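You operate a simulated robot arm through the tools that you are given. There is no shell and no other tool. Be economical: measure what you need, move in short steps, check, and stop when the job is done.

You are at the controls of a simulated two-armed robot. One attempt, no reset.

## Task
Hold the small grey bin on the trolley deck steady with one hand and put the cup from the small shelf on the blue board in it with the other.
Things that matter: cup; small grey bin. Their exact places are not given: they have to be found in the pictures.

The check looks at the end state, three seconds after you hand in, the way a careful person would. Anything else that was tipped, shoved, dropped, spilled or broken makes it a failure.

## Robot
Two 7-joint arms with two-finger parallel grippers on one trunk, on a base that drives. Base frame: it is fixed to the floor where the robot stands at the start and does not move with it; the origin is under the middle of the robot, x ahead of it, y to its left, z up. Units: mm, degrees, N and s.
The left shoulder is at the start at [24, 174, 1461], the right one opposite. With the tool pointing down near the work surface each hand reaches from about 100 to 460 mm from the robot's upright axis, wherever it stands, measured 20 degrees to its own side. Places, roughly: small grey bin [750, -3000, 750]. Payload 3.6 kg a hand.
Tool frame (each hand has its own): the origin (TCP) lies between the finger pads and is the grasp point; the fingertips stand 30 mm ahead of it; z points along the fingers, y is the line along which they close. Largest opening 110 mm; finger width 20, thickness 10; the body of the gripper, 48 by 112 mm, starts 55 mm behind the TCP.
Orientation is told as [roll, pitch, yaw] about the base's x, y, z axes, in that order, counted from this pose: with the fingers straight down and closing along the base's y, the tool's x points along the base's -x, its y along +y and its z along -z.

## Interface
- The arms move only by the tool arm_command. It takes "left_deltas", "right_deltas" or both (then of equal length, played together; a hand with none holds still); each is a list of rows, each an object (a shift or turn left out is 0, a gripper value left out holds the last) with "travel": the shift along the tool's x, y, z in units of 25 mm (1.0 is 25 mm), a list of three; "rotation": the turn, a rotation vector about the tool's x, y, z in units of 4 degrees (1.0 is 4 degrees), a list of three. In form: [{"travel": [tx, ty, tz], "rotation": [ax, ay, az]}, ...]. A call has 1 to 10 rows; each row shifts and turns the commanded pose from where the row before left it, along the tool's axes as they then stand. "left_fingers" and "right_fingers" are, for a hand that has rows, the gripper command, from -1 (fully open) to 1 (shut), values between in proportion, set as the call begins (left out, the last holds). A call with a number of a shift or a turn outside -1 to 1 is refused whole. Each row takes 0.2 s and may step no farther than 50 mm and 8.6 degrees from the row before; otherwise, or with a gripper value out of range, the whole call is refused. A pose out of reach is approached as far as the arm can. The call stops where the force on the tool passes 40 N (or 10 N more than at its start, if that is more) or the arm is blocked; 0.2 s more then pass. The fingers move at their own pace (about 153 mm/s each) and stop on an object; they squeeze with about 29 N. The grip force told is the motor's: it shows also when the fingers shut on nothing. Time passes only in rows, and 0.2 s behind the last, so rows that do not move let the fingers close. It gives the time, the measured TCP pose, the force on the tool (base axes), the opening and the grip force at its end, in the units of the frame above (readings bear some noise), with the torque about the TCP (base axes, N m) and any sound that the robot's microphone picked up.
- Cameras (640 x 400 px; columns grow to the right, rows downward): "scene" is now at [102.8, 24.7, 1644.7]; the picture's right is [0.25, -0.97, 0.00], its down [-0.45, -0.12, -0.88] and it looks along [0.86, 0.22, -0.47] (base axes); focal length 235 px, centre (320, 200). "left" rides on the left gripper at [73, -17, -103] in its tool frame; the picture's right is [0.23, 0.97, 0.00], its down [-0.76, 0.18, -0.62] and it looks along [-0.61, 0.14, 0.78] (tool axes); focal length 222 px, centre (320, 200). "right" rides on the right gripper at [73, 17, -103] in its tool frame; the picture's right is [-0.23, 0.97, 0.00], its down [-0.76, -0.18, -0.62] and it looks along [-0.61, -0.14, 0.78] (tool axes); focal length 222 px, centre (320, 200).
- camera(camera): a new picture of that camera. No time passes.
- raise_lower(by): slides the trunk up (or, below 0, down) by that many mm; the arms and the scene camera ride with it, the base frame stays. It gives what a move gives, with no picture.
- roll_base(legs): drives the robot by 1 to 6 legs, each [ahead, left, turn to the left] in mm, mm and degrees, along the robot's own axes; the way and the turn of a leg run together, so that a leg with both is an arc; at most 1500 mm and 180 degrees a leg. The arms and the cameras ride along, it lands a little off, and it stops where it bumps. It gives what a move gives.
- aim_head(pan, tilt): turns the head with the scene camera to pan (to the left, within 86 degrees either way) and tilt (down, from -29 to 69), counted from straight ahead of the robot. It gives what a move gives.
- pixel_to_xyz(camera, pixels): for up to 12 pixels [column, row] of the newest picture of that camera ("zoom" is the newest enlarged one), the place [x, y, z] in the base frame of the surface seen there, good to about 2 mm. No time passes.
- zoom(camera, box): a new picture of the part [left, top, right, bottom] of that camera's present view, enlarged. No time passes.
- finish_job(): hands the job in; it is judged then, once.

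Keep the steps short. Do not move on a guess: measure, check each grasp and each placing, and mend mistakes. In all there are 80 turns and 70 pictures (those below and enlarged ones count). Leave the grippers open and the arms clear of the work at the hand-in unless told otherwise, and finish with a single line.

The tools are called after "Call:" as name(argument=value, ...) on one line, values as JSON. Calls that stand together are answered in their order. arm_command: Moves the arms, as the interface text tells. Its arguments: {"type":"object","properties":{"left_deltas":{"type":"array","items":{"type":"object","properties":{"travel":{"type":"array","items":{"type":"number"}},"rotation":{"type":"array","items":{"type":"number"}}}}},"left_fingers":{"type":"number"},"right_deltas":{"type":"array","items":{"type":"object","properties":{"travel":{"type":"array","items":{"type":"number"}},"rotation":{"type":"array","items":{"type":"number"}}}}},"right_fingers":{"type":"number"}},"required":[]} The other tools are called the same way: raise_lower (by) slides the trunk up or down; roll_base (legs) drives the base; aim_head (pan, tilt) turns the head that bears the scene camera; camera (camera) takes a picture; pixel_to_xyz (camera, pixels) gives the place of the surface under pixels of a picture; zoom (camera, box) takes an enlarged picture of a part of a camera's view; finish_job () hands the job in.

At the start:

```text
time_s: 0.0
left_eef_pos: [395.6, 241.7, 1467.0]
left_orientation: [0.0, 0.0, 0.1]
left_ft_force: [-0.2, -0.1, 0.1]
left_moment: [-0.01, 0.01, 0.01]
left_grip_width: 109.8
left_gripper_force: 0.0
right_eef_pos: [346.7, -23.5, 1546.4]
right_orientation: [0.1, 0.2, 0.0]
right_ft_force: [0.1, 0.6, -0.7]
right_moment: [0.01, -0.02, 0.01]
right_grip_width: 110.2
right_gripper_force: 0.0
trunk travel left (down, up): [-575.0, 188.0]
robot x, y, heading: [-0.7, 0.6, 0.1]
head pan, tilt: [14.4, 27.8]
```

scene: 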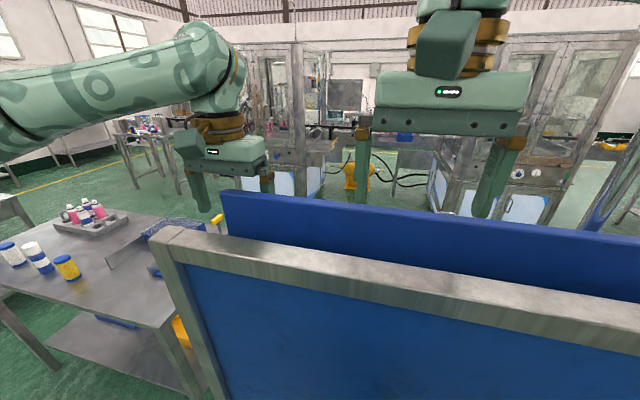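
right: 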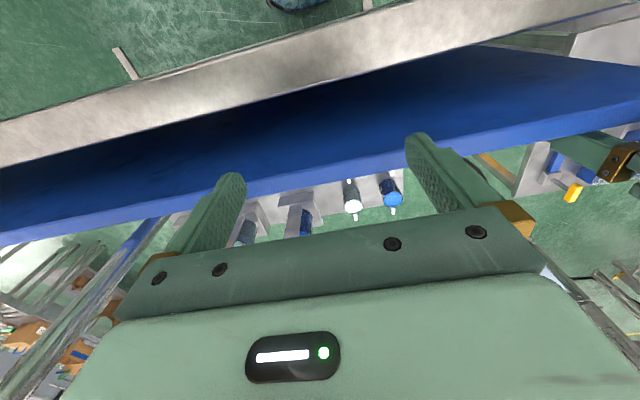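
left: 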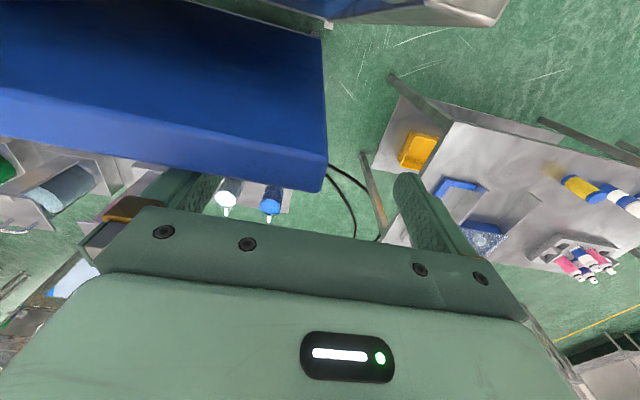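

I see a blue board right in front and a table to the left. I'll look more to the right and down with the head before moving.

Call:
aim_head(pan=-60, tilt=25)

Call:
camera(camera="scene")

Call:
pixel_to_xyz(camera="left", pixels=[[230, 190], [272, 190], [60, 190], [160, 80], [318, 30], [325, 170], [5, 170], [130, 150], [250, 210]])

Call:
pixel_to_xyz(camera="right", pixels=[[352, 200], [390, 190], [305, 218], [280, 205], [250, 235], [320, 130], [200, 60], [600, 130], [590, 50]])

```text
time_s: 1.5
left_eef_pos: [395.3, 241.9, 1467.2]
left_orientation: [-0.1, 0.0, 0.1]
left_ft_force: [-0.3, -0.3, -0.2]
left_moment: [-0.01, -0.04, -0.03]
left_grip_width: 110.0
left_gripper_force: 0.1
right_eef_pos: [347.7, -23.8, 1547.1]
right_orientation: [0.1, 0.1, -0.1]
right_ft_force: [-0.4, 0.8, 0.9]
right_moment: [-0.03, 0.02, -0.03]
right_grip_width: 109.8
right_gripper_force: 0.0
trunk travel left (down, up): [-575.0, 188.0]
robot x, y, heading: [0.6, 1.2, -0.2]
head pan, tilt: [-60.0, 25.0]
```

```text
66 pictures are left
```

scene: 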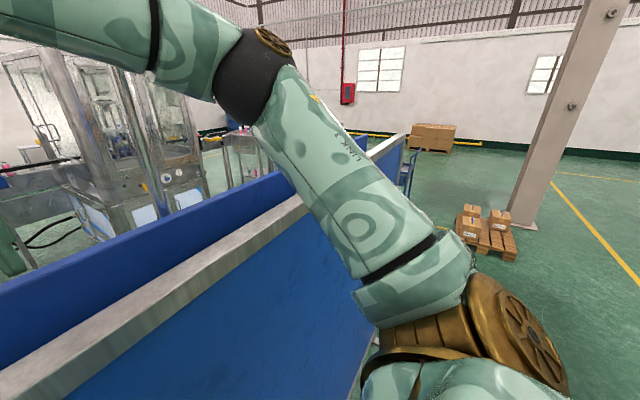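

```text
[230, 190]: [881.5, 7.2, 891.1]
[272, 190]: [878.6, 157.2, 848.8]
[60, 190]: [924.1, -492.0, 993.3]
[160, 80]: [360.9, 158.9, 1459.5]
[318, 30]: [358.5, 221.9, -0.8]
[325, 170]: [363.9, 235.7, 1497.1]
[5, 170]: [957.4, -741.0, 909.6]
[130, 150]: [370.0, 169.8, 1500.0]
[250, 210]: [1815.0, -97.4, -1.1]
```

```text
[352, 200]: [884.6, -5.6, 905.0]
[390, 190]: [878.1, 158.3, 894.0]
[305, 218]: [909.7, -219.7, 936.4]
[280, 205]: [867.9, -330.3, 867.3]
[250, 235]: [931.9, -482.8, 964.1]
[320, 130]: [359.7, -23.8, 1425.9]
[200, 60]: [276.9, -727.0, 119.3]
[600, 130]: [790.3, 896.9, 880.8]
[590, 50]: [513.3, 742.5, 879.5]
```

The board blocks the view. I'll look down ahead and further aside to understand the layout.

Call:
aim_head(pan=-20, tilt=40)

Call:
camera(camera="scene")

Call:
zoom(camera="right", box=[160, 140, 480, 280])

Call:
zoom(camera="left", box=[0, 120, 320, 260])

```text
time_s: 2.5
left_eef_pos: [395.0, 240.6, 1467.0]
left_orientation: [0.0, 0.0, 0.1]
left_ft_force: [0.3, 0.1, -0.4]
left_moment: [-0.02, -0.08, 0.02]
left_grip_width: 109.7
left_gripper_force: 0.0
right_eef_pos: [348.6, -24.2, 1546.9]
right_orientation: [0.1, 0.1, -0.1]
right_ft_force: [-0.5, -0.4, -0.4]
right_moment: [0.0, -0.02, 0.02]
right_grip_width: 109.9
right_gripper_force: 0.1
trunk travel left (down, up): [-575.0, 188.0]
robot x, y, heading: [3.2, -1.6, -0.0]
head pan, tilt: [-20.0, 40.0]
```

```text
65 pictures are left
```

scene: 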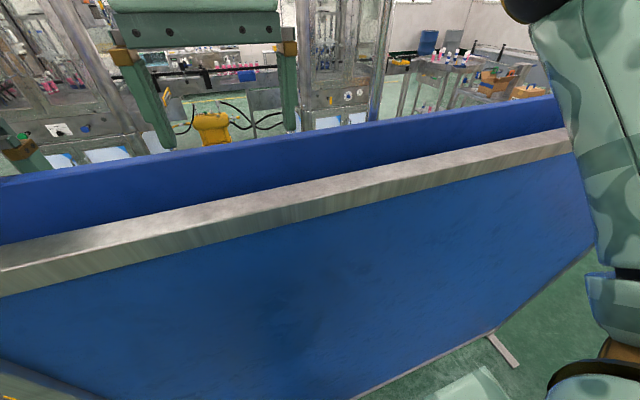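

```text
2.00 times, centred on (320, 210) of right
```

zoom: 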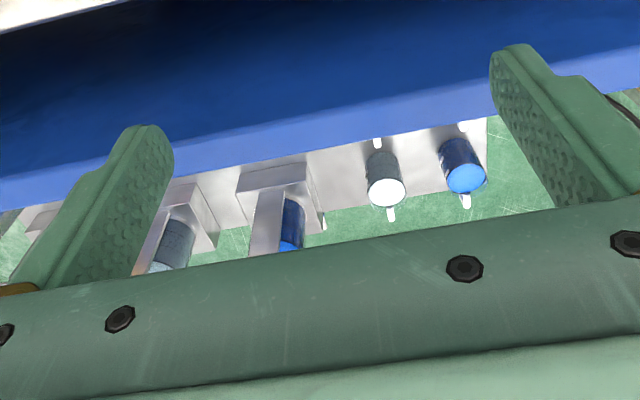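

```text
2.00 times, centred on (160, 190) of left
```

zoom: 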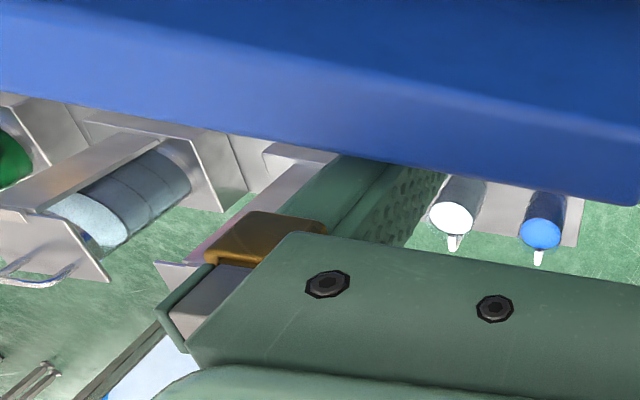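

I'll measure the board's extents.

Call:
pixel_to_xyz(camera="scene", pixels=[[560, 97], [570, 130], [592, 190], [590, 250], [495, 330], [510, 360], [300, 190], [300, 160], [300, 137], [100, 350], [440, 80], [490, 70]])

Call:
pixel_to_xyz(camera="zoom", pixels=[[20, 150], [130, 190], [190, 150], [60, 210], [30, 270], [100, 240], [452, 215], [540, 230], [20, 20], [180, 60], [400, 60]])

```text
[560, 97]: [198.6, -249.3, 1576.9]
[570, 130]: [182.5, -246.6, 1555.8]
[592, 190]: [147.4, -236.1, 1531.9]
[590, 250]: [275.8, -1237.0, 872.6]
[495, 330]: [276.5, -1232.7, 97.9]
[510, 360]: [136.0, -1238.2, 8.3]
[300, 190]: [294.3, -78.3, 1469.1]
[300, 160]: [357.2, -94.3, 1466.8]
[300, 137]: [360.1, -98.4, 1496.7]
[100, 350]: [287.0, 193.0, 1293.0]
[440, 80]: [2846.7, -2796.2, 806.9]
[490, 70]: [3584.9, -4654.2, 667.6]
```

```text
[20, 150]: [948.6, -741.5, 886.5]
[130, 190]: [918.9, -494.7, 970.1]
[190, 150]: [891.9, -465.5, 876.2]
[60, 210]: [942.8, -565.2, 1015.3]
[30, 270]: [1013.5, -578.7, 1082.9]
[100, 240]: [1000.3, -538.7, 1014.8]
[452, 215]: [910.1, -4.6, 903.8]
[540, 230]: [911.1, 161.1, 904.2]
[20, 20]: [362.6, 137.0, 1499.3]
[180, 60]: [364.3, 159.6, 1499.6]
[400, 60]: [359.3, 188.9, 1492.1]
```

The hands stand over and past the board (fingertips at z≈1437, board top z≈1500 at x≈360). I'll raise the trunk 130 mm so that backing out is clear, then look.

Call:
raise_lower(by=160)

Call:
aim_head(pan=-86, tilt=35)

Call:
camera(camera="scene")

Call:
camera(camera="left")

```text
time_s: 4.4
left_eef_pos: [396.3, 241.6, 1627.5]
left_orientation: [-0.1, -0.1, 0.0]
left_ft_force: [-0.7, 0.0, 0.7]
left_moment: [-0.01, -0.02, 0.01]
left_grip_width: 110.1
left_gripper_force: 0.1
right_eef_pos: [346.7, -24.4, 1707.8]
right_orientation: [0.1, 0.2, -0.1]
right_ft_force: [0.3, 0.0, 0.0]
right_moment: [-0.02, 0.04, 0.01]
right_grip_width: 110.0
right_gripper_force: 0.1
trunk travel left (down, up): [-735.0, 28.0]
robot x, y, heading: [-1.8, -3.8, 0.2]
head pan, tilt: [-20.0, 40.0]
```

```text
time_s: 5.7
left_eef_pos: [396.5, 241.5, 1627.8]
left_orientation: [0.0, 0.0, 0.2]
left_ft_force: [-0.1, -0.8, -0.5]
left_moment: [-0.03, 0.01, -0.01]
left_grip_width: 110.0
left_gripper_force: 0.1
right_eef_pos: [347.9, -24.4, 1706.7]
right_orientation: [0.1, 0.2, -0.1]
right_ft_force: [-0.2, -0.4, -0.6]
right_moment: [0.02, -0.01, 0.03]
right_grip_width: 109.9
right_gripper_force: 0.1
trunk travel left (down, up): [-735.0, 28.0]
robot x, y, heading: [-0.4, 1.3, 0.1]
head pan, tilt: [-85.9, 35.0]
```

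```text
62 pictures are left
```

scene: 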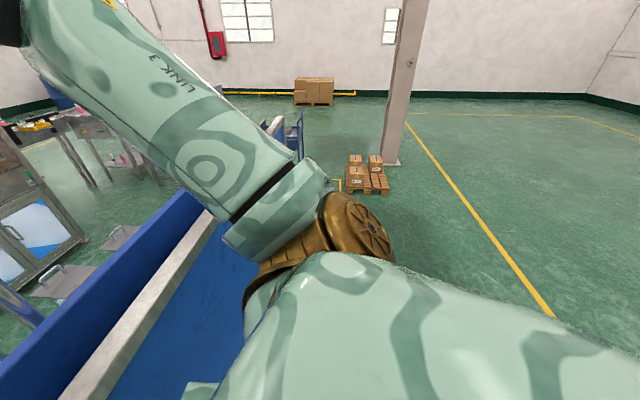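

```text
61 pictures are left
```

left: 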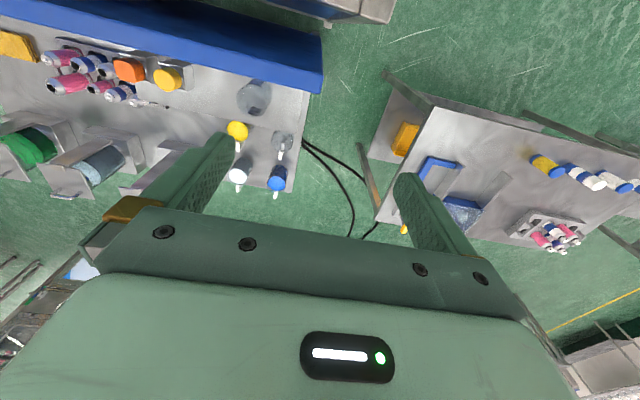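

Now I can see over: a bench behind the board with bottles etc. Zoom in to left, and aim the head over the board.

Call:
zoom(camera="left", box=[0, 0, 320, 200])

Call:
aim_head(pan=-15, tilt=35)

Call:
camera(camera="scene")

```text
2.00 times, centred on (160, 100) of left
```

zoom: 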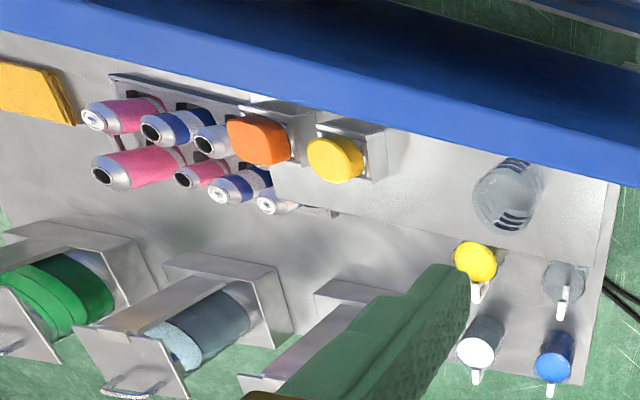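

```text
time_s: 7.2
left_eef_pos: [395.6, 242.1, 1626.7]
left_orientation: [-0.1, 0.0, 0.1]
left_ft_force: [0.5, -1.2, -0.5]
left_moment: [0.0, 0.0, 0.0]
left_grip_width: 109.8
left_gripper_force: 0.0
right_eef_pos: [346.3, -23.9, 1707.8]
right_orientation: [0.2, 0.1, -0.1]
right_ft_force: [0.0, -0.5, -0.7]
right_moment: [-0.03, 0.01, 0.02]
right_grip_width: 110.3
right_gripper_force: 0.1
trunk travel left (down, up): [-735.0, 28.0]
robot x, y, heading: [1.9, 0.1, 0.0]
head pan, tilt: [-15.0, 35.0]
```

```text
59 pictures are left
```

scene: 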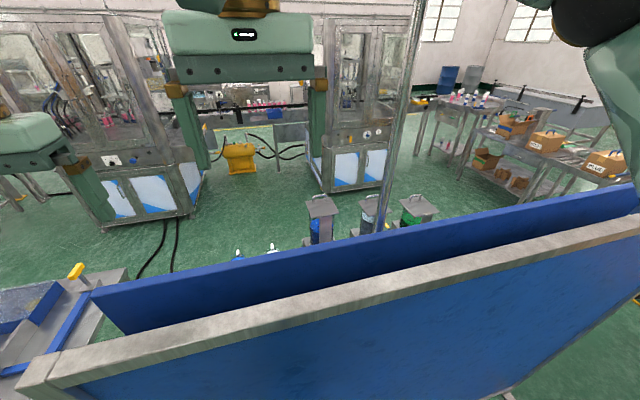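

I'll measure candidates in the left zoom picture: clear cup, yellow cup, orange, spool rack, plates.

Call:
pixel_to_xyz(camera="zoom", pixels=[[497, 200], [510, 165], [490, 225], [580, 240], [400, 190], [340, 160], [255, 140], [230, 240], [475, 262], [30, 90], [350, 270], [400, 130]])

Call:
camera(camera="right")

```text
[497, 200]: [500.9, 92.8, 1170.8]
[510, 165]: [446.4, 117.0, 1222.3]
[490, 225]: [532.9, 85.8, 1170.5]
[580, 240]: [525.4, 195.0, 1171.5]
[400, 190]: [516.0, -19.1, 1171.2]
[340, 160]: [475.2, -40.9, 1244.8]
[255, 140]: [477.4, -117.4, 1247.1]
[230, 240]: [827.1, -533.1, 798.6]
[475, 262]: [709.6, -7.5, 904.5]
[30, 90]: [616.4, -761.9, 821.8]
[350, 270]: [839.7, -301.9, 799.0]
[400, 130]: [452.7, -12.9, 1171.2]
```

```text
58 pictures are left
```

right: 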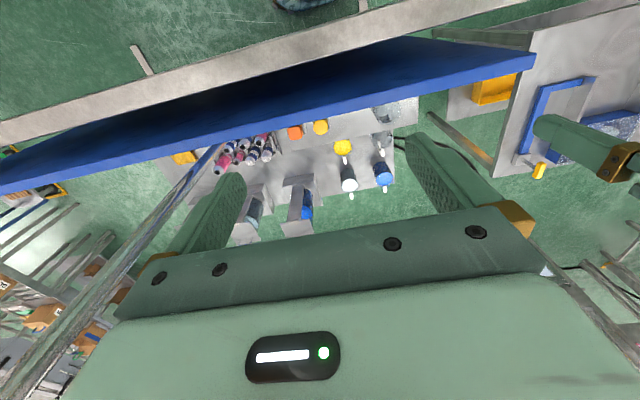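

Found it: a small shelf at z≈1171 on the board's far side, with a clear cup near (475,110). I'll zoom in on it.

Call:
zoom(camera="left", box=[216, 60, 312, 120])

Call:
zoom(camera="right", box=[260, 60, 440, 200])

```text
6.67 times, centred on (264, 90) of left
```

zoom: 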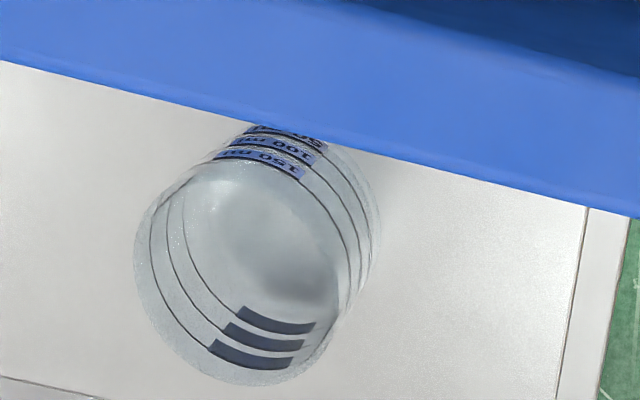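

```text
2.86 times, centred on (350, 130) of right
```

zoom: 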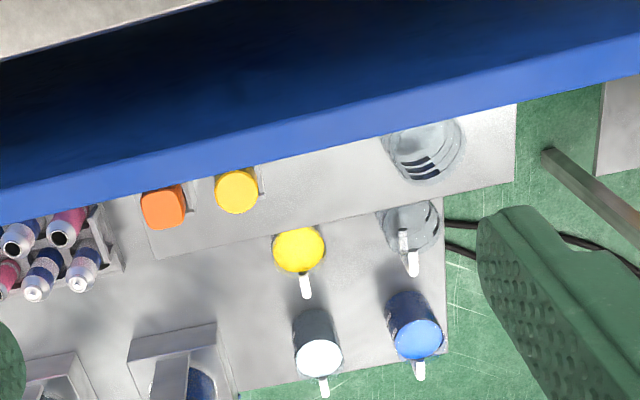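

A clear graduated cup (50/100/150 ml marks), also an unrelated clear mug below. Measure points on the cup, shelf edges and board top.

Call:
pixel_to_xyz(camera="zoom", pixels=[[403, 170], [411, 166], [425, 176], [395, 150], [395, 130], [462, 135], [425, 184], [440, 122], [512, 180], [515, 110], [515, 90], [515, 65]])

Call:
zoom(camera="left", box=[216, 60, 312, 120])

Call:
pixel_to_xyz(camera="zoom", pixels=[[264, 370], [255, 352], [275, 321], [285, 135], [260, 165], [140, 260], [376, 215], [220, 372], [355, 270], [180, 190], [260, 250], [300, 385]])

```text
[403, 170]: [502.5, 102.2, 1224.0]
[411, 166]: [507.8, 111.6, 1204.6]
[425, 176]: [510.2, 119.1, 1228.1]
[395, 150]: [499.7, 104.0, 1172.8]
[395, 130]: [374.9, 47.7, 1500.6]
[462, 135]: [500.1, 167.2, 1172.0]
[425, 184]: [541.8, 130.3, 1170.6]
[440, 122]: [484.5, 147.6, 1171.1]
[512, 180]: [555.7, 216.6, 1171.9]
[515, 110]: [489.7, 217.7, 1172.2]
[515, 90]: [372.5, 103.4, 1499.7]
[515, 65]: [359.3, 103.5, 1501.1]
```

```text
6.67 times, centred on (264, 90) of left
```

zoom: 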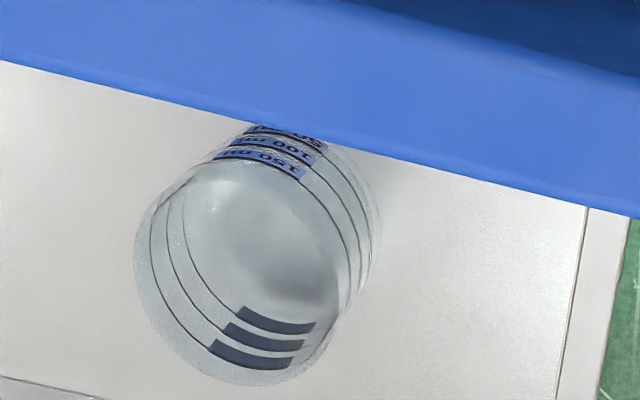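

```text
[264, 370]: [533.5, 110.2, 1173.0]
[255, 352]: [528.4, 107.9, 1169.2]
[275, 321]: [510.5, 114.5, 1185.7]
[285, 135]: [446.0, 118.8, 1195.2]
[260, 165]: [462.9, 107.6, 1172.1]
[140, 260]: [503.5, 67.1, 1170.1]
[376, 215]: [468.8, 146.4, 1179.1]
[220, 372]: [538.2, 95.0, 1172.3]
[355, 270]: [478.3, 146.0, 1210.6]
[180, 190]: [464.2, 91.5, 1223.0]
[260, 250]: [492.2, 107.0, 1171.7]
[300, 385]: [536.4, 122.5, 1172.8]
```

Cup centre ≈ (478,116), Ø≈66, rim z≈1240; board back face x≈375, top z 1500. I'll raise the trunk the rest, move the right hand aside (−y) and the left hand above the cup, still above the board top.

Call:
raise_lower(by=26)

Call:
arm_command(left_deltas=[{"travel": [-0.55, 0, 0]}, {"travel": [-0.55, -0.8, 0]}, {"travel": [-0.55, -0.8, 0]}, {"travel": [-0.55, -0.8, 0]}, {"travel": [-0.55, -0.8, 0]}, {"travel": [-0.55, -0.8, 0]}, {"travel": [0, -0.5, 0]}, {"travel": [0, -0.5, 0]}], right_deltas=[{"travel": [0, -1, 0]}, {"travel": [0, -1, 0]}, {"travel": [0, -1, 0]}, {"travel": [0, -1, 0]}, {"travel": [0, -1, 0]}, {"travel": [0, -1, 0]}, {"travel": [0, -1, 0]}, {"travel": [0, -1, 0]}], left_fingers=-1)

Call:
aim_head(pan=5, tilt=25)

Call:
camera(camera="scene")

Call:
camera(camera="left")

```text
time_s: 7.9
left_eef_pos: [395.5, 240.7, 1652.8]
left_orientation: [-0.1, 0.0, 0.1]
left_ft_force: [0.7, -0.1, 0.2]
left_moment: [0.04, 0.03, 0.03]
left_grip_width: 109.9
left_gripper_force: 0.0
right_eef_pos: [346.6, -23.7, 1733.7]
right_orientation: [0.0, 0.2, -0.2]
right_ft_force: [0.1, -0.2, -0.3]
right_moment: [-0.03, -0.01, 0.03]
right_grip_width: 110.2
right_gripper_force: 0.1
trunk travel left (down, up): [-761.0, 2.0]
robot x, y, heading: [2.8, 1.8, 0.1]
head pan, tilt: [-15.0, 35.0]
```

```text
time_s: 9.7
left_eef_pos: [477.4, 113.9, 1655.0]
left_orientation: [0.0, 0.0, 0.0]
left_ft_force: [0.9, -0.3, -0.3]
left_moment: [0.06, 0.02, 0.01]
left_grip_width: 110.1
left_gripper_force: 0.1
right_eef_pos: [346.3, -226.5, 1734.5]
right_orientation: [0.2, 0.0, 0.1]
right_ft_force: [-12.9, 7.4, 0.7]
right_moment: [-0.74, -1.3, 0.46]
right_grip_width: 109.8
right_gripper_force: 0.1
trunk travel left (down, up): [-761.0, 2.0]
robot x, y, heading: [1.2, 1.8, 0.1]
head pan, tilt: [-15.0, 35.0]
```

```text
time_s: 10.5
left_eef_pos: [477.0, 115.1, 1655.2]
left_orientation: [0.1, -0.1, 0.0]
left_ft_force: [0.2, 0.1, -0.6]
left_moment: [0.03, 0.0, -0.02]
left_grip_width: 109.9
left_gripper_force: 0.0
right_eef_pos: [346.4, -225.9, 1733.9]
right_orientation: [0.1, 0.1, -0.1]
right_ft_force: [-4.7, -3.1, 0.2]
right_moment: [0.24, -0.49, -0.11]
right_grip_width: 110.1
right_gripper_force: 0.0
trunk travel left (down, up): [-761.0, 2.0]
robot x, y, heading: [-2.3, -0.2, -0.2]
head pan, tilt: [5.0, 25.0]
```

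```text
54 pictures are left
```

scene: 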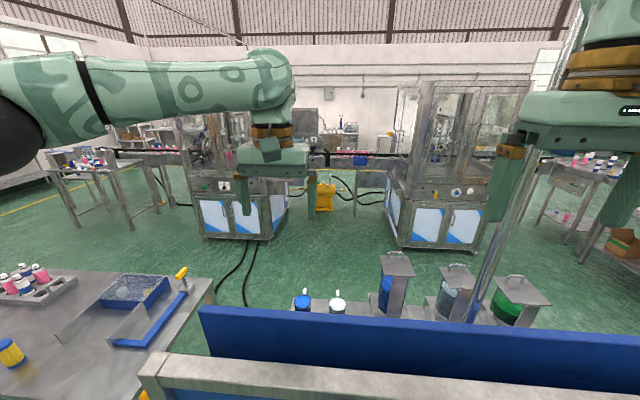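

```text
53 pictures are left
```

left: 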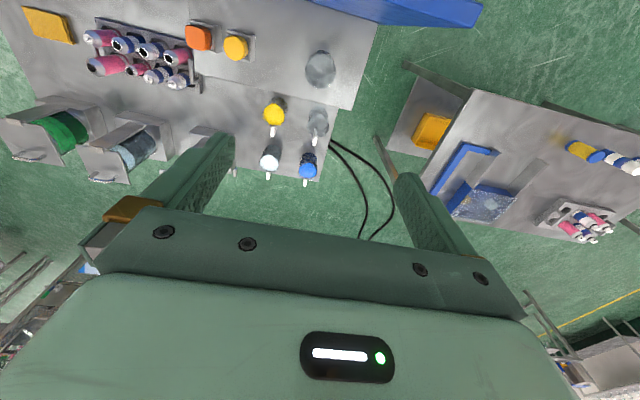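

The right hand felt ~13 N: the grey post behind it may be touched. Check the right camera and post position.

Call:
camera(camera="right")

Call:
pixel_to_xyz(camera="scene", pixels=[[478, 310], [495, 240], [512, 190], [545, 100], [565, 50], [275, 140], [270, 80], [120, 90], [200, 85], [20, 90], [590, 130]])

```text
52 pictures are left
```

right: 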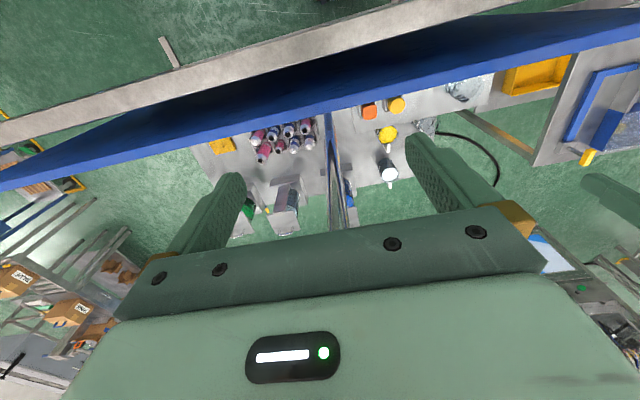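

```text
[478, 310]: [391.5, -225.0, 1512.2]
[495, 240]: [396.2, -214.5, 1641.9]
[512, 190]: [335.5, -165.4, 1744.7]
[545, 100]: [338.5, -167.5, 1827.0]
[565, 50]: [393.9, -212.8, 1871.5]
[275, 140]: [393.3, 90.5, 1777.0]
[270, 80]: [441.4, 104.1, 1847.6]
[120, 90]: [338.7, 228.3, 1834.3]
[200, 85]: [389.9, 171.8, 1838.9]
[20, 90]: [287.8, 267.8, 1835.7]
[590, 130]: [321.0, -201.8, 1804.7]
```

The post stands at (395,−215); the right gripper was brushing it. I'll draw the right hand back 100 mm (−x) and then re-measure; also measure the left table and gaps, since the forearm would hit the board if I go straight down from here.

Call:
arm_command(right_deltas=[{"travel": [0.7, 0, 0]}, {"travel": [0.8, 0, 0]}, {"travel": [0.9, 0, 0]}, {"travel": [0.9, 0, 0]}])

Call:
pixel_to_xyz(camera="left", pixels=[[472, 95], [445, 180], [368, 168], [410, 65], [465, 95], [376, 140], [480, 5], [325, 178], [355, 108], [360, 20], [405, 30], [600, 105]])

Call:
aim_head(pan=45, tilt=45)

Call:
camera(camera="scene")

```text
time_s: 11.5
left_eef_pos: [478.2, 117.0, 1653.8]
left_orientation: [0.0, -0.1, 0.2]
left_ft_force: [0.2, -0.3, -0.4]
left_moment: [0.0, -0.02, 0.0]
left_grip_width: 109.9
left_gripper_force: 0.0
right_eef_pos: [264.6, -225.0, 1733.4]
right_orientation: [0.0, 0.1, 0.0]
right_ft_force: [0.4, -0.9, -0.3]
right_moment: [-0.03, -0.03, 0.0]
right_grip_width: 109.9
right_gripper_force: 0.1
trunk travel left (down, up): [-761.0, 2.0]
robot x, y, heading: [1.7, 4.2, 0.0]
head pan, tilt: [5.0, 25.0]
```

```text
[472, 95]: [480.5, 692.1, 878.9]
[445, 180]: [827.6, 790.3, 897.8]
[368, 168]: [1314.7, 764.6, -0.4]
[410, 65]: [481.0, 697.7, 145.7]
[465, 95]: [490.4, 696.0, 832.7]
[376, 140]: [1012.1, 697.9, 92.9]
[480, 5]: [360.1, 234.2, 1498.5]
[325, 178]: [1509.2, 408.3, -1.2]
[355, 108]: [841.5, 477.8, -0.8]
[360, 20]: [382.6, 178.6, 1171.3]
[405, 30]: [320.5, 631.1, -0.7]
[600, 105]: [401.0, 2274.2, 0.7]
```

```text
time_s: 12.6
left_eef_pos: [477.7, 115.3, 1653.3]
left_orientation: [0.1, 0.1, 0.1]
left_ft_force: [-0.6, -0.1, -1.0]
left_moment: [-0.03, -0.01, -0.01]
left_grip_width: 110.1
left_gripper_force: 0.1
right_eef_pos: [264.7, -224.7, 1732.8]
right_orientation: [0.0, 0.1, -0.1]
right_ft_force: [-0.2, -1.1, 0.5]
right_moment: [-0.01, 0.02, 0.01]
right_grip_width: 110.1
right_gripper_force: 0.0
trunk travel left (down, up): [-761.0, 2.0]
robot x, y, heading: [2.6, 0.6, 0.0]
head pan, tilt: [45.0, 45.0]
```

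```text
51 pictures are left
```

scene: 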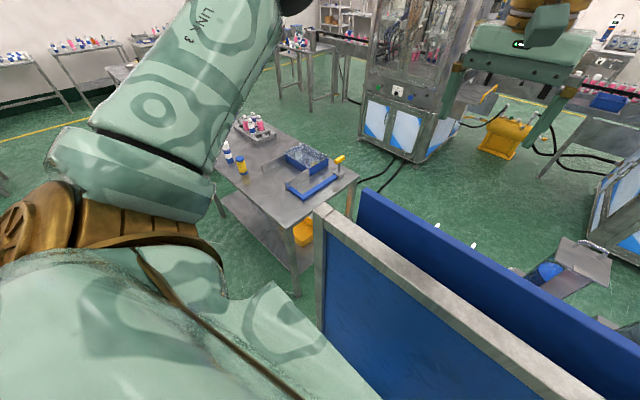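

Measure the left end of the front frame and floor nearby.

Call:
pixel_to_xyz(camera="scene", pixels=[[320, 208], [318, 240], [320, 300], [365, 195], [362, 215], [298, 295], [310, 270], [480, 300], [480, 390], [265, 330]])

```text
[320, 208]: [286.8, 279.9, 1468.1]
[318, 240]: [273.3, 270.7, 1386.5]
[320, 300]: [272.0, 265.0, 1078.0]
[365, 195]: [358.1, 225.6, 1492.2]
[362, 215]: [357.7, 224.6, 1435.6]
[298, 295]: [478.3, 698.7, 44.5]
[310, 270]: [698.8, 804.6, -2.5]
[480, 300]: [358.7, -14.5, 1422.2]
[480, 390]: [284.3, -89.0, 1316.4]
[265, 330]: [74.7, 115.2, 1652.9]
```

Geometry: going straight down would drive the forearm into the board, so I'll come round the board's left end (frame end ≈(270–310, 275)). Drive back, left, turn right 60°, hands staying high; then look.

Call:
roll_base(legs=[[-250, 0, 0], [0, 500, 0], [0, 0, -60]])

Call:
aim_head(pan=20, tilt=50)

Call:
camera(camera="scene")

```text
time_s: 19.6
left_eef_pos: [91.5, 150.1, 1653.0]
left_orientation: [0.1, 0.0, -59.6]
left_ft_force: [0.2, 0.2, -0.3]
left_moment: [0.0, -0.02, -0.01]
left_grip_width: 109.9
left_gripper_force: 0.0
right_eef_pos: [-310.4, 162.6, 1733.8]
right_orientation: [0.2, 0.1, -59.9]
right_ft_force: [-0.1, -0.5, 0.4]
right_moment: [-0.04, 0.02, -0.03]
right_grip_width: 110.0
right_gripper_force: 0.1
trunk travel left (down, up): [-761.0, 2.0]
robot x, y, heading: [-249.0, 505.0, -59.8]
head pan, tilt: [45.0, 45.0]
```

```text
time_s: 20.5
left_eef_pos: [91.9, 150.5, 1653.8]
left_orientation: [0.0, 0.1, -59.7]
left_ft_force: [-0.4, 0.5, 0.4]
left_moment: [-0.04, 0.03, 0.0]
left_grip_width: 110.0
left_gripper_force: 0.0
right_eef_pos: [-310.2, 163.2, 1732.5]
right_orientation: [0.1, 0.1, -59.8]
right_ft_force: [0.3, -0.5, 0.1]
right_moment: [0.0, -0.01, 0.0]
right_grip_width: 110.0
right_gripper_force: 0.1
trunk travel left (down, up): [-761.0, 2.0]
robot x, y, heading: [-252.4, 505.5, -59.9]
head pan, tilt: [20.0, 50.0]
```

```text
50 pictures are left
```

scene: 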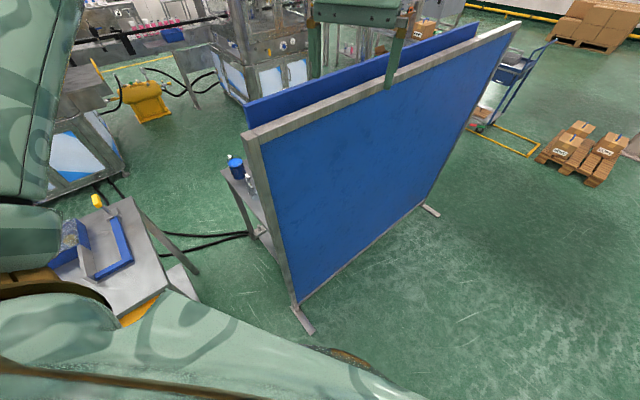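

The board's foot shows at (305,320), and the trolley at (510,70). Measure both and then move in.

Call:
pixel_to_xyz(camera="scene", pixels=[[311, 332], [293, 304], [480, 125], [500, 75], [530, 60], [540, 155], [255, 195], [175, 250], [195, 272], [245, 130]])

Call:
zoom(camera="scene", box=[440, 20, 600, 170])

```text
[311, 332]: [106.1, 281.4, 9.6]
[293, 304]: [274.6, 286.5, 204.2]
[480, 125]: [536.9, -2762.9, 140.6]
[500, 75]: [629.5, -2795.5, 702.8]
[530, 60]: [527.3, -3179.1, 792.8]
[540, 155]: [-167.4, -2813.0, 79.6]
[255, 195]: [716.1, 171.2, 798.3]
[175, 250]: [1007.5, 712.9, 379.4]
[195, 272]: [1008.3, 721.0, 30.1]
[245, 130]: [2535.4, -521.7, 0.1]
```

```text
2.67 times, centred on (520, 95) of scene
```

zoom: 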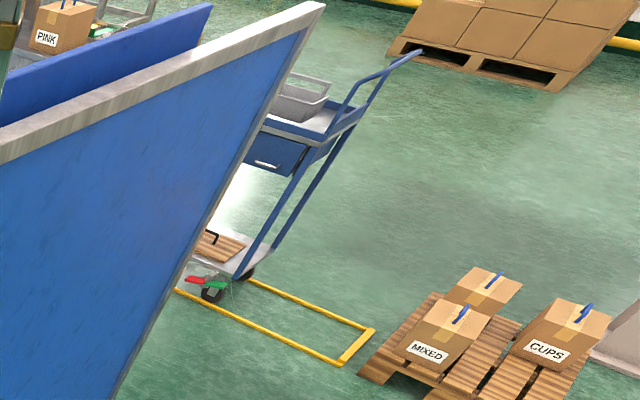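

Move in to about (150,600), heading −70°, keeping ~300 mm from the board foot and table corner.

Call:
roll_base(legs=[[0, 0, -10], [48, 410, 0]])

Call:
aim_head(pan=12, tilt=35)

Call:
camera(camera="scene")

Call:
camera(camera="left")

```text
time_s: 23.7
left_eef_pos: [426.1, 193.7, 1654.7]
left_orientation: [0.0, -0.1, -69.7]
left_ft_force: [0.4, -0.9, -0.6]
left_moment: [-0.05, 0.02, 0.05]
left_grip_width: 110.1
left_gripper_force: 0.1
right_eef_pos: [31.1, 275.2, 1732.5]
right_orientation: [0.2, 0.2, -69.7]
right_ft_force: [0.0, -1.1, -0.1]
right_moment: [0.0, -0.03, -0.01]
right_grip_width: 110.0
right_gripper_force: 0.1
trunk travel left (down, up): [-761.0, 2.0]
robot x, y, heading: [150.9, 599.8, -69.5]
head pan, tilt: [20.0, 50.0]
```

```text
time_s: 24.5
left_eef_pos: [427.8, 193.3, 1654.0]
left_orientation: [0.0, 0.0, -69.6]
left_ft_force: [0.5, 0.7, -0.3]
left_moment: [-0.03, -0.01, 0.0]
left_grip_width: 109.7
left_gripper_force: 0.1
right_eef_pos: [32.1, 274.3, 1733.0]
right_orientation: [0.1, 0.1, -69.7]
right_ft_force: [-0.7, -0.7, -0.2]
right_moment: [-0.01, 0.0, 0.02]
right_grip_width: 109.6
right_gripper_force: 0.1
trunk travel left (down, up): [-761.0, 2.0]
robot x, y, heading: [153.1, 603.4, -69.4]
head pan, tilt: [12.0, 35.0]
```

```text
48 pictures are left
```

scene: 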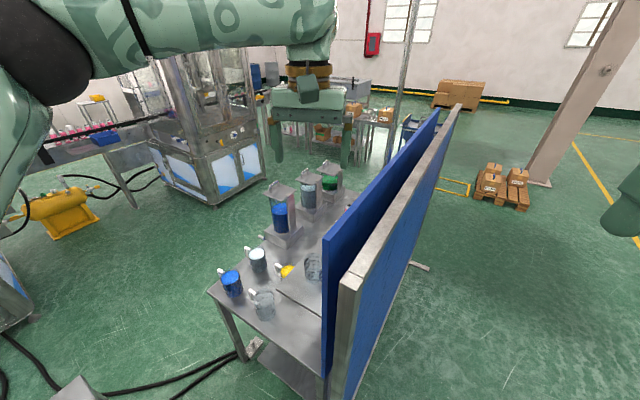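

```text
47 pictures are left
```

left: 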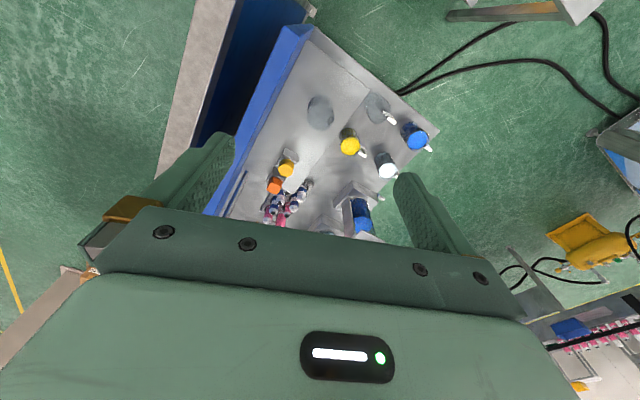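

Good view: the forearm comes in from the left, clear of the board. Next: move left hand over the cup (+51,−77 world), then lower the trunk by 300.

Call:
arm_command(left_deltas=[{"travel": [-0.9, 0.2, 0]}, {"travel": [-0.9, 0.2, 0]}, {"travel": [-0.9, 0.2, 0]}, {"travel": [-0.9, 0.23, 0]}], left_fingers=-1)

Call:
raise_lower(by=-240)

Call:
camera(camera="left")

Call:
camera(camera="scene")

```text
time_s: 25.5
left_eef_pos: [477.2, 115.0, 1654.3]
left_orientation: [0.0, -0.1, -69.6]
left_ft_force: [0.3, -0.2, 0.7]
left_moment: [0.01, 0.03, -0.01]
left_grip_width: 110.0
left_gripper_force: 0.1
right_eef_pos: [31.9, 272.7, 1733.5]
right_orientation: [0.2, 0.2, -69.7]
right_ft_force: [0.6, -0.6, 0.4]
right_moment: [0.01, 0.01, -0.01]
right_grip_width: 109.9
right_gripper_force: 0.0
trunk travel left (down, up): [-761.0, 2.0]
robot x, y, heading: [154.5, 603.5, -69.8]
head pan, tilt: [12.0, 35.0]
```

```text
time_s: 28.0
left_eef_pos: [478.1, 116.7, 1414.1]
left_orientation: [-0.1, -0.2, -69.6]
left_ft_force: [-0.1, -0.4, 0.2]
left_moment: [-0.02, -0.01, 0.0]
left_grip_width: 109.8
left_gripper_force: 0.0
right_eef_pos: [32.1, 274.7, 1493.6]
right_orientation: [0.1, 0.1, -69.6]
right_ft_force: [-1.1, 0.6, -0.6]
right_moment: [-0.02, -0.02, -0.01]
right_grip_width: 109.9
right_gripper_force: 0.0
trunk travel left (down, up): [-521.0, 242.0]
robot x, y, heading: [148.1, 601.9, -69.8]
head pan, tilt: [12.0, 35.0]
```

```text
46 pictures are left
```

left: 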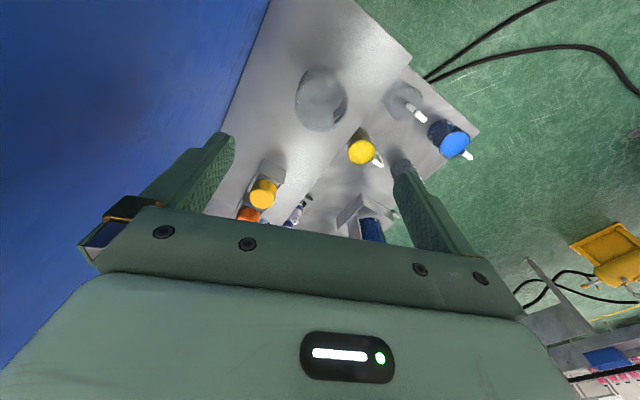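

```text
45 pictures are left
```

scene: 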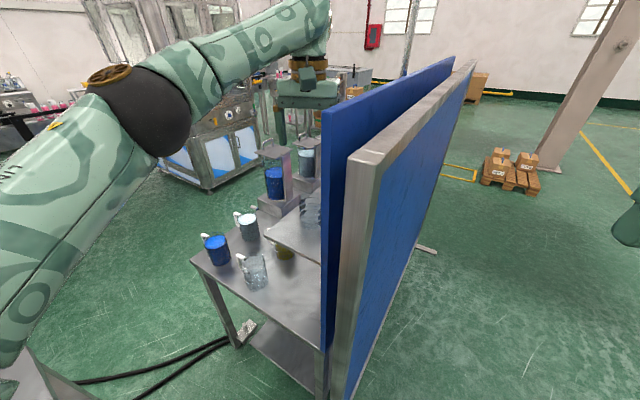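

Clear of the board. Zoom on the cup from both views to refine its centre and rim height.

Call:
zoom(camera="left", box=[272, 55, 368, 140])

Call:
pixel_to_xyz(camera="zoom", pixels=[[200, 100], [250, 330], [480, 250], [160, 200], [350, 350], [400, 110], [320, 240], [300, 340]])

Call:
zoom(camera="scene", box=[270, 170, 350, 250])

```text
4.71 times, centred on (320, 98) of left
```

zoom: 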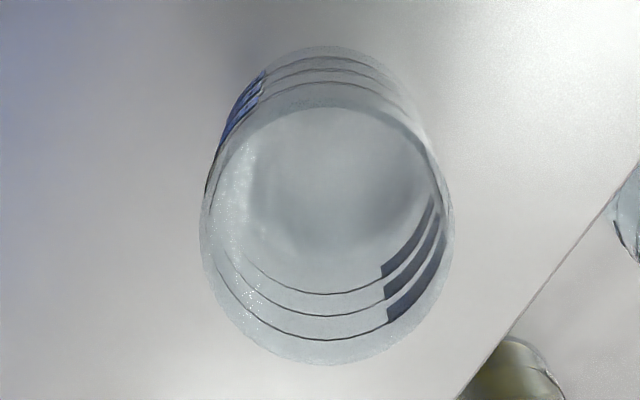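

```text
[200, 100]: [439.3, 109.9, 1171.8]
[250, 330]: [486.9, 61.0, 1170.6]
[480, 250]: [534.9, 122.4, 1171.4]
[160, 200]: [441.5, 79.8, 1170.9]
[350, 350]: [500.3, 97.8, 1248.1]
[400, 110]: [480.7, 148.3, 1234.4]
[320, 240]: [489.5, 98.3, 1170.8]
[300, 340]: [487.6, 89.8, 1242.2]
```

```text
5.00 times, centred on (310, 210) of scene
```

zoom: 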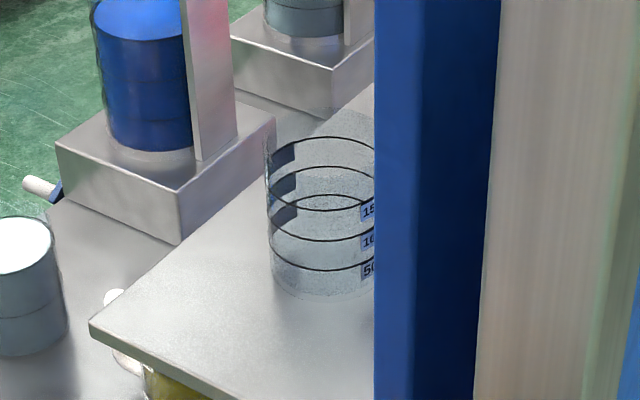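

Call:
pixel_to_xyz(camera="zoom", pixels=[[275, 135], [300, 115], [330, 112], [360, 112], [275, 260], [290, 150], [320, 296], [320, 270]])

```text
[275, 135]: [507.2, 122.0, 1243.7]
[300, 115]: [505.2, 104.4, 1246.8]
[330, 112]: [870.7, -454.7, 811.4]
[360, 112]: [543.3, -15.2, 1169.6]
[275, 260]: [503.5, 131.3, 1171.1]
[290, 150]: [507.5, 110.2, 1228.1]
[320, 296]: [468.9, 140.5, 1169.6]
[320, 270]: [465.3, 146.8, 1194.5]
```

Rim z≈1248, centre ≈(478,116). Lower the trunk 100, check, then descend with the arm.

Call:
raise_lower(by=-110)

Call:
camera(camera="left")

Call:
camera(camera="scene")

```text
time_s: 29.4
left_eef_pos: [477.8, 116.8, 1304.4]
left_orientation: [0.0, -0.1, -69.6]
left_ft_force: [-0.1, 0.3, 0.6]
left_moment: [-0.03, 0.01, -0.03]
left_grip_width: 110.2
left_gripper_force: 0.0
right_eef_pos: [32.1, 276.4, 1384.6]
right_orientation: [0.0, 0.0, -69.7]
right_ft_force: [0.1, 0.8, 1.2]
right_moment: [0.01, 0.0, -0.02]
right_grip_width: 110.0
right_gripper_force: 0.0
trunk travel left (down, up): [-411.0, 352.0]
robot x, y, heading: [152.7, 605.5, -69.6]
head pan, tilt: [12.0, 35.0]
```

```text
42 pictures are left
```

left: 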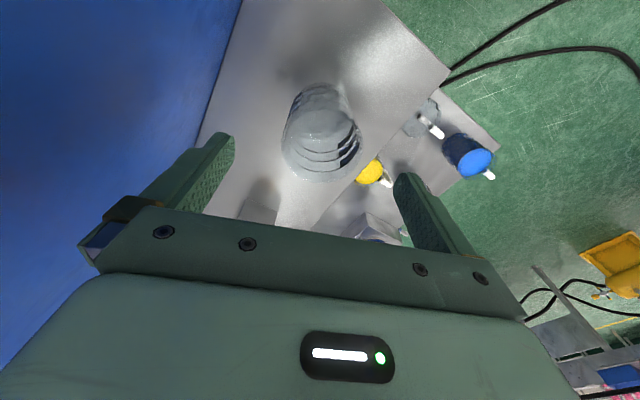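

```text
41 pictures are left
```

scene: 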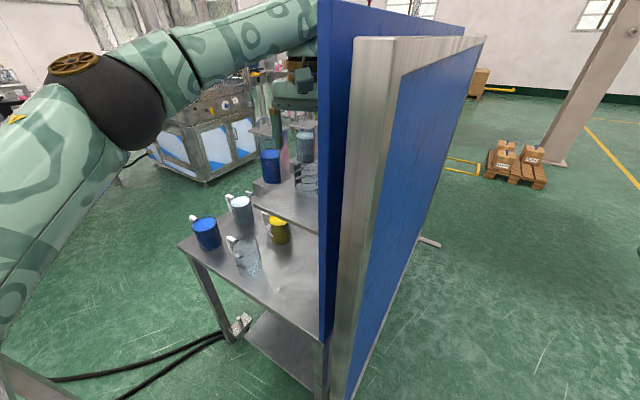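

Aligned. Descend 88 mm with the arm.

Call:
arm_command(left_deltas=[{"travel": [0, 0, 0.7]}, {"travel": [0, 0, 0.7]}, {"travel": [0, 0, 0.7]}, {"travel": [0, 0, 0.7]}, {"travel": [0, 0, 0.7]}, {"travel": [0, 0, 0]}])

Call:
camera(camera="left")

```text
time_s: 30.8
left_eef_pos: [478.1, 115.7, 1216.4]
left_orientation: [0.0, -0.1, -69.6]
left_ft_force: [0.6, 0.4, -0.7]
left_moment: [-0.01, 0.0, 0.02]
left_grip_width: 109.9
left_gripper_force: 0.1
right_eef_pos: [32.0, 275.2, 1383.4]
right_orientation: [0.1, 0.1, -69.7]
right_ft_force: [-0.2, -0.3, 0.0]
right_moment: [0.02, -0.02, 0.03]
right_grip_width: 109.8
right_gripper_force: 0.2
trunk travel left (down, up): [-411.0, 352.0]
robot x, y, heading: [149.8, 603.5, -69.7]
head pan, tilt: [12.0, 35.0]
```

```text
40 pictures are left
```

left: 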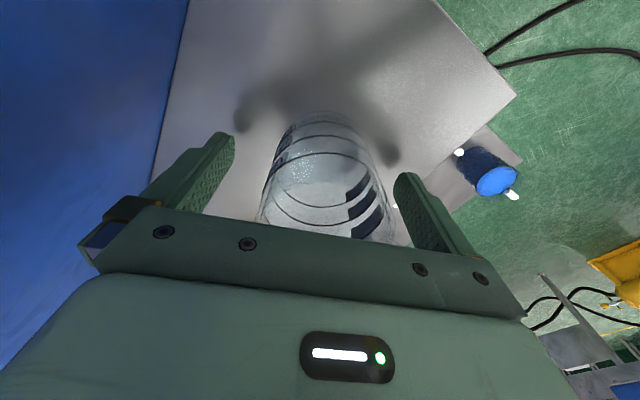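

Cup is between the fingers, palm above rim, no force. Close.

Call:
arm_command(left_deltas=[{"travel": [0, 0, 0]}, {"travel": [0, 0, 0]}, {"travel": [0, 0, 0]}, {"travel": [0, 0, 0]}], left_fingers=0.3)

Call:
camera(camera="left")

```text
time_s: 31.8
left_eef_pos: [477.5, 116.6, 1215.7]
left_orientation: [0.1, -0.1, -69.6]
left_ft_force: [0.2, -0.3, -0.6]
left_moment: [-0.01, 0.03, 0.0]
left_grip_width: 62.4
left_gripper_force: 29.1
right_eef_pos: [32.5, 274.8, 1383.7]
right_orientation: [0.0, 0.2, -69.7]
right_ft_force: [0.1, 0.0, 0.8]
right_moment: [-0.02, -0.03, 0.0]
right_grip_width: 110.0
right_gripper_force: 0.1
trunk travel left (down, up): [-411.0, 352.0]
robot x, y, heading: [152.4, 602.8, -69.5]
head pan, tilt: [12.0, 35.0]
```

```text
39 pictures are left
```

left: 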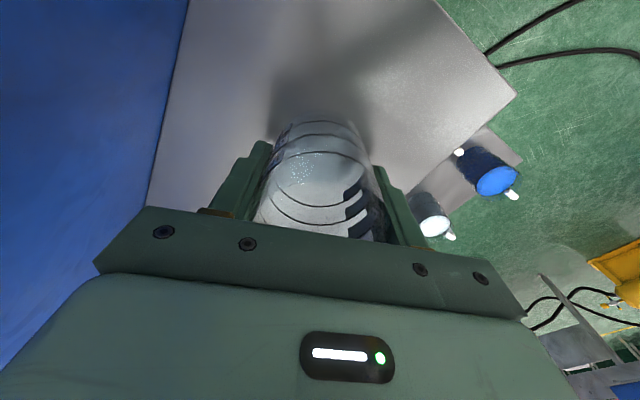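

Gripped at 62.4 mm, 29 N. Lift 88 mm with the arm, then raise the trunk well above the board.

Call:
arm_command(left_deltas=[{"travel": [0, 0, -0.4]}, {"travel": [0, 0, -0.6]}, {"travel": [0, 0, -0.6]}, {"travel": [0, 0, -0.7]}, {"travel": [0, 0, -0.7]}, {"travel": [0, 0, -0.5]}])

Call:
raise_lower(by=340)

Call:
camera(camera="left")

```text
time_s: 33.2
left_eef_pos: [478.1, 115.6, 1303.6]
left_orientation: [0.0, 0.0, -69.5]
left_ft_force: [0.0, 0.4, 0.5]
left_moment: [-0.01, -0.01, 0.02]
left_grip_width: 61.7
left_gripper_force: 28.6
right_eef_pos: [32.7, 274.9, 1384.1]
right_orientation: [0.1, 0.1, -69.8]
right_ft_force: [-0.4, -0.3, 0.5]
right_moment: [-0.01, 0.0, -0.02]
right_grip_width: 110.1
right_gripper_force: 0.0
trunk travel left (down, up): [-411.0, 352.0]
robot x, y, heading: [148.2, 602.2, -69.6]
head pan, tilt: [12.0, 35.0]
```

```text
time_s: 36.6
left_eef_pos: [478.6, 116.6, 1643.5]
left_orientation: [0.0, 0.0, -69.6]
left_ft_force: [-0.4, -0.1, -1.2]
left_moment: [-0.02, 0.0, -0.01]
left_grip_width: 61.6
left_gripper_force: 28.8
right_eef_pos: [32.2, 275.2, 1723.6]
right_orientation: [0.1, 0.3, -69.8]
right_ft_force: [0.2, 0.5, 0.8]
right_moment: [-0.03, -0.01, 0.01]
right_grip_width: 109.7
right_gripper_force: 0.1
trunk travel left (down, up): [-751.0, 12.0]
robot x, y, heading: [149.8, 603.8, -69.3]
head pan, tilt: [12.0, 35.0]
```

```text
38 pictures are left
```

left: 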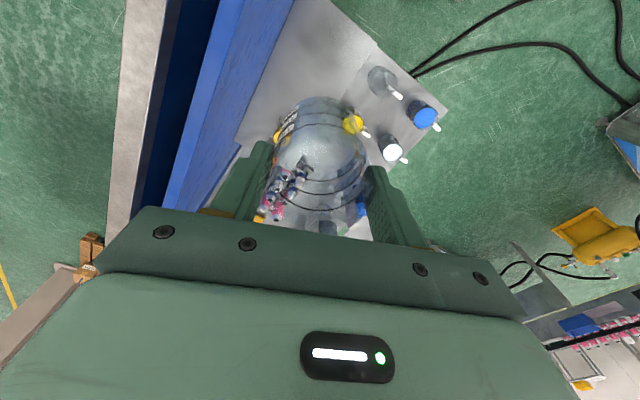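

Cup held (bottom ≈1598, above board). Back out the way I came, then look toward the trolley.

Call:
roll_base(legs=[[-48, -410, 0], [-150, 0, 0]])

Call:
aim_head(pan=0, tilt=25)

Call:
camera(camera="scene")

```text
time_s: 40.1
left_eef_pos: [27.3, 157.7, 1642.9]
left_orientation: [0.0, 0.1, -69.7]
left_ft_force: [0.5, -0.1, 0.0]
left_moment: [0.03, -0.04, 0.02]
left_grip_width: 61.5
left_gripper_force: 29.0
right_eef_pos: [-417.6, 316.7, 1724.0]
right_orientation: [0.2, 0.4, -69.8]
right_ft_force: [-0.3, -1.6, 0.0]
right_moment: [0.02, 0.01, 0.0]
right_grip_width: 109.9
right_gripper_force: 0.0
trunk travel left (down, up): [-751.0, 12.0]
robot x, y, heading: [-299.7, 648.4, -70.0]
head pan, tilt: [12.0, 35.0]
```

```text
time_s: 40.8
left_eef_pos: [27.1, 160.5, 1645.0]
left_orientation: [0.0, 0.0, -69.7]
left_ft_force: [0.4, -0.2, 0.0]
left_moment: [-0.01, -0.03, -0.01]
left_grip_width: 61.4
left_gripper_force: 28.7
right_eef_pos: [-419.0, 318.5, 1723.8]
right_orientation: [0.1, 0.2, -69.8]
right_ft_force: [0.2, -0.3, -0.1]
right_moment: [-0.02, 0.02, 0.01]
right_grip_width: 109.9
right_gripper_force: 0.0
trunk travel left (down, up): [-751.0, 12.0]
robot x, y, heading: [-298.8, 648.1, -69.5]
head pan, tilt: [0.0, 25.0]
```

```text
37 pictures are left
```

scene: 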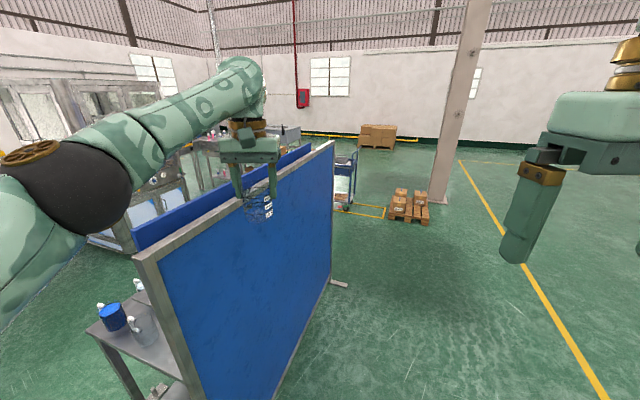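

Measure obstacles: pallet, pillar, yellow frame, trolley, board foot.

Call:
pixel_to_xyz(camera="scene", pixels=[[391, 217], [428, 222], [400, 192], [384, 217], [385, 206], [345, 208], [350, 175], [352, 157], [437, 200], [345, 285], [335, 160], [375, 145]])

Call:
zoom(camera="scene", box=[320, 130, 440, 230])

```text
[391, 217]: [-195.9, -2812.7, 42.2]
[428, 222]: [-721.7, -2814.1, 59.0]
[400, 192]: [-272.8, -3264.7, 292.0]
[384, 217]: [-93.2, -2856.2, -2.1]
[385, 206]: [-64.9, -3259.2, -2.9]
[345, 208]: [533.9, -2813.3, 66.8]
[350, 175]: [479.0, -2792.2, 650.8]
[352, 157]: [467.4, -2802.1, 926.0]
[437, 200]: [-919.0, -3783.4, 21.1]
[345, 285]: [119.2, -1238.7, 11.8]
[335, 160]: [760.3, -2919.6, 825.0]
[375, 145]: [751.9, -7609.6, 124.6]
```

```text
4.00 times, centred on (380, 180) of scene
```

zoom: 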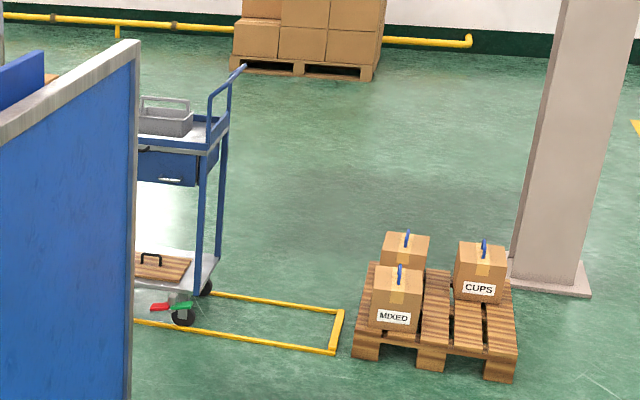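

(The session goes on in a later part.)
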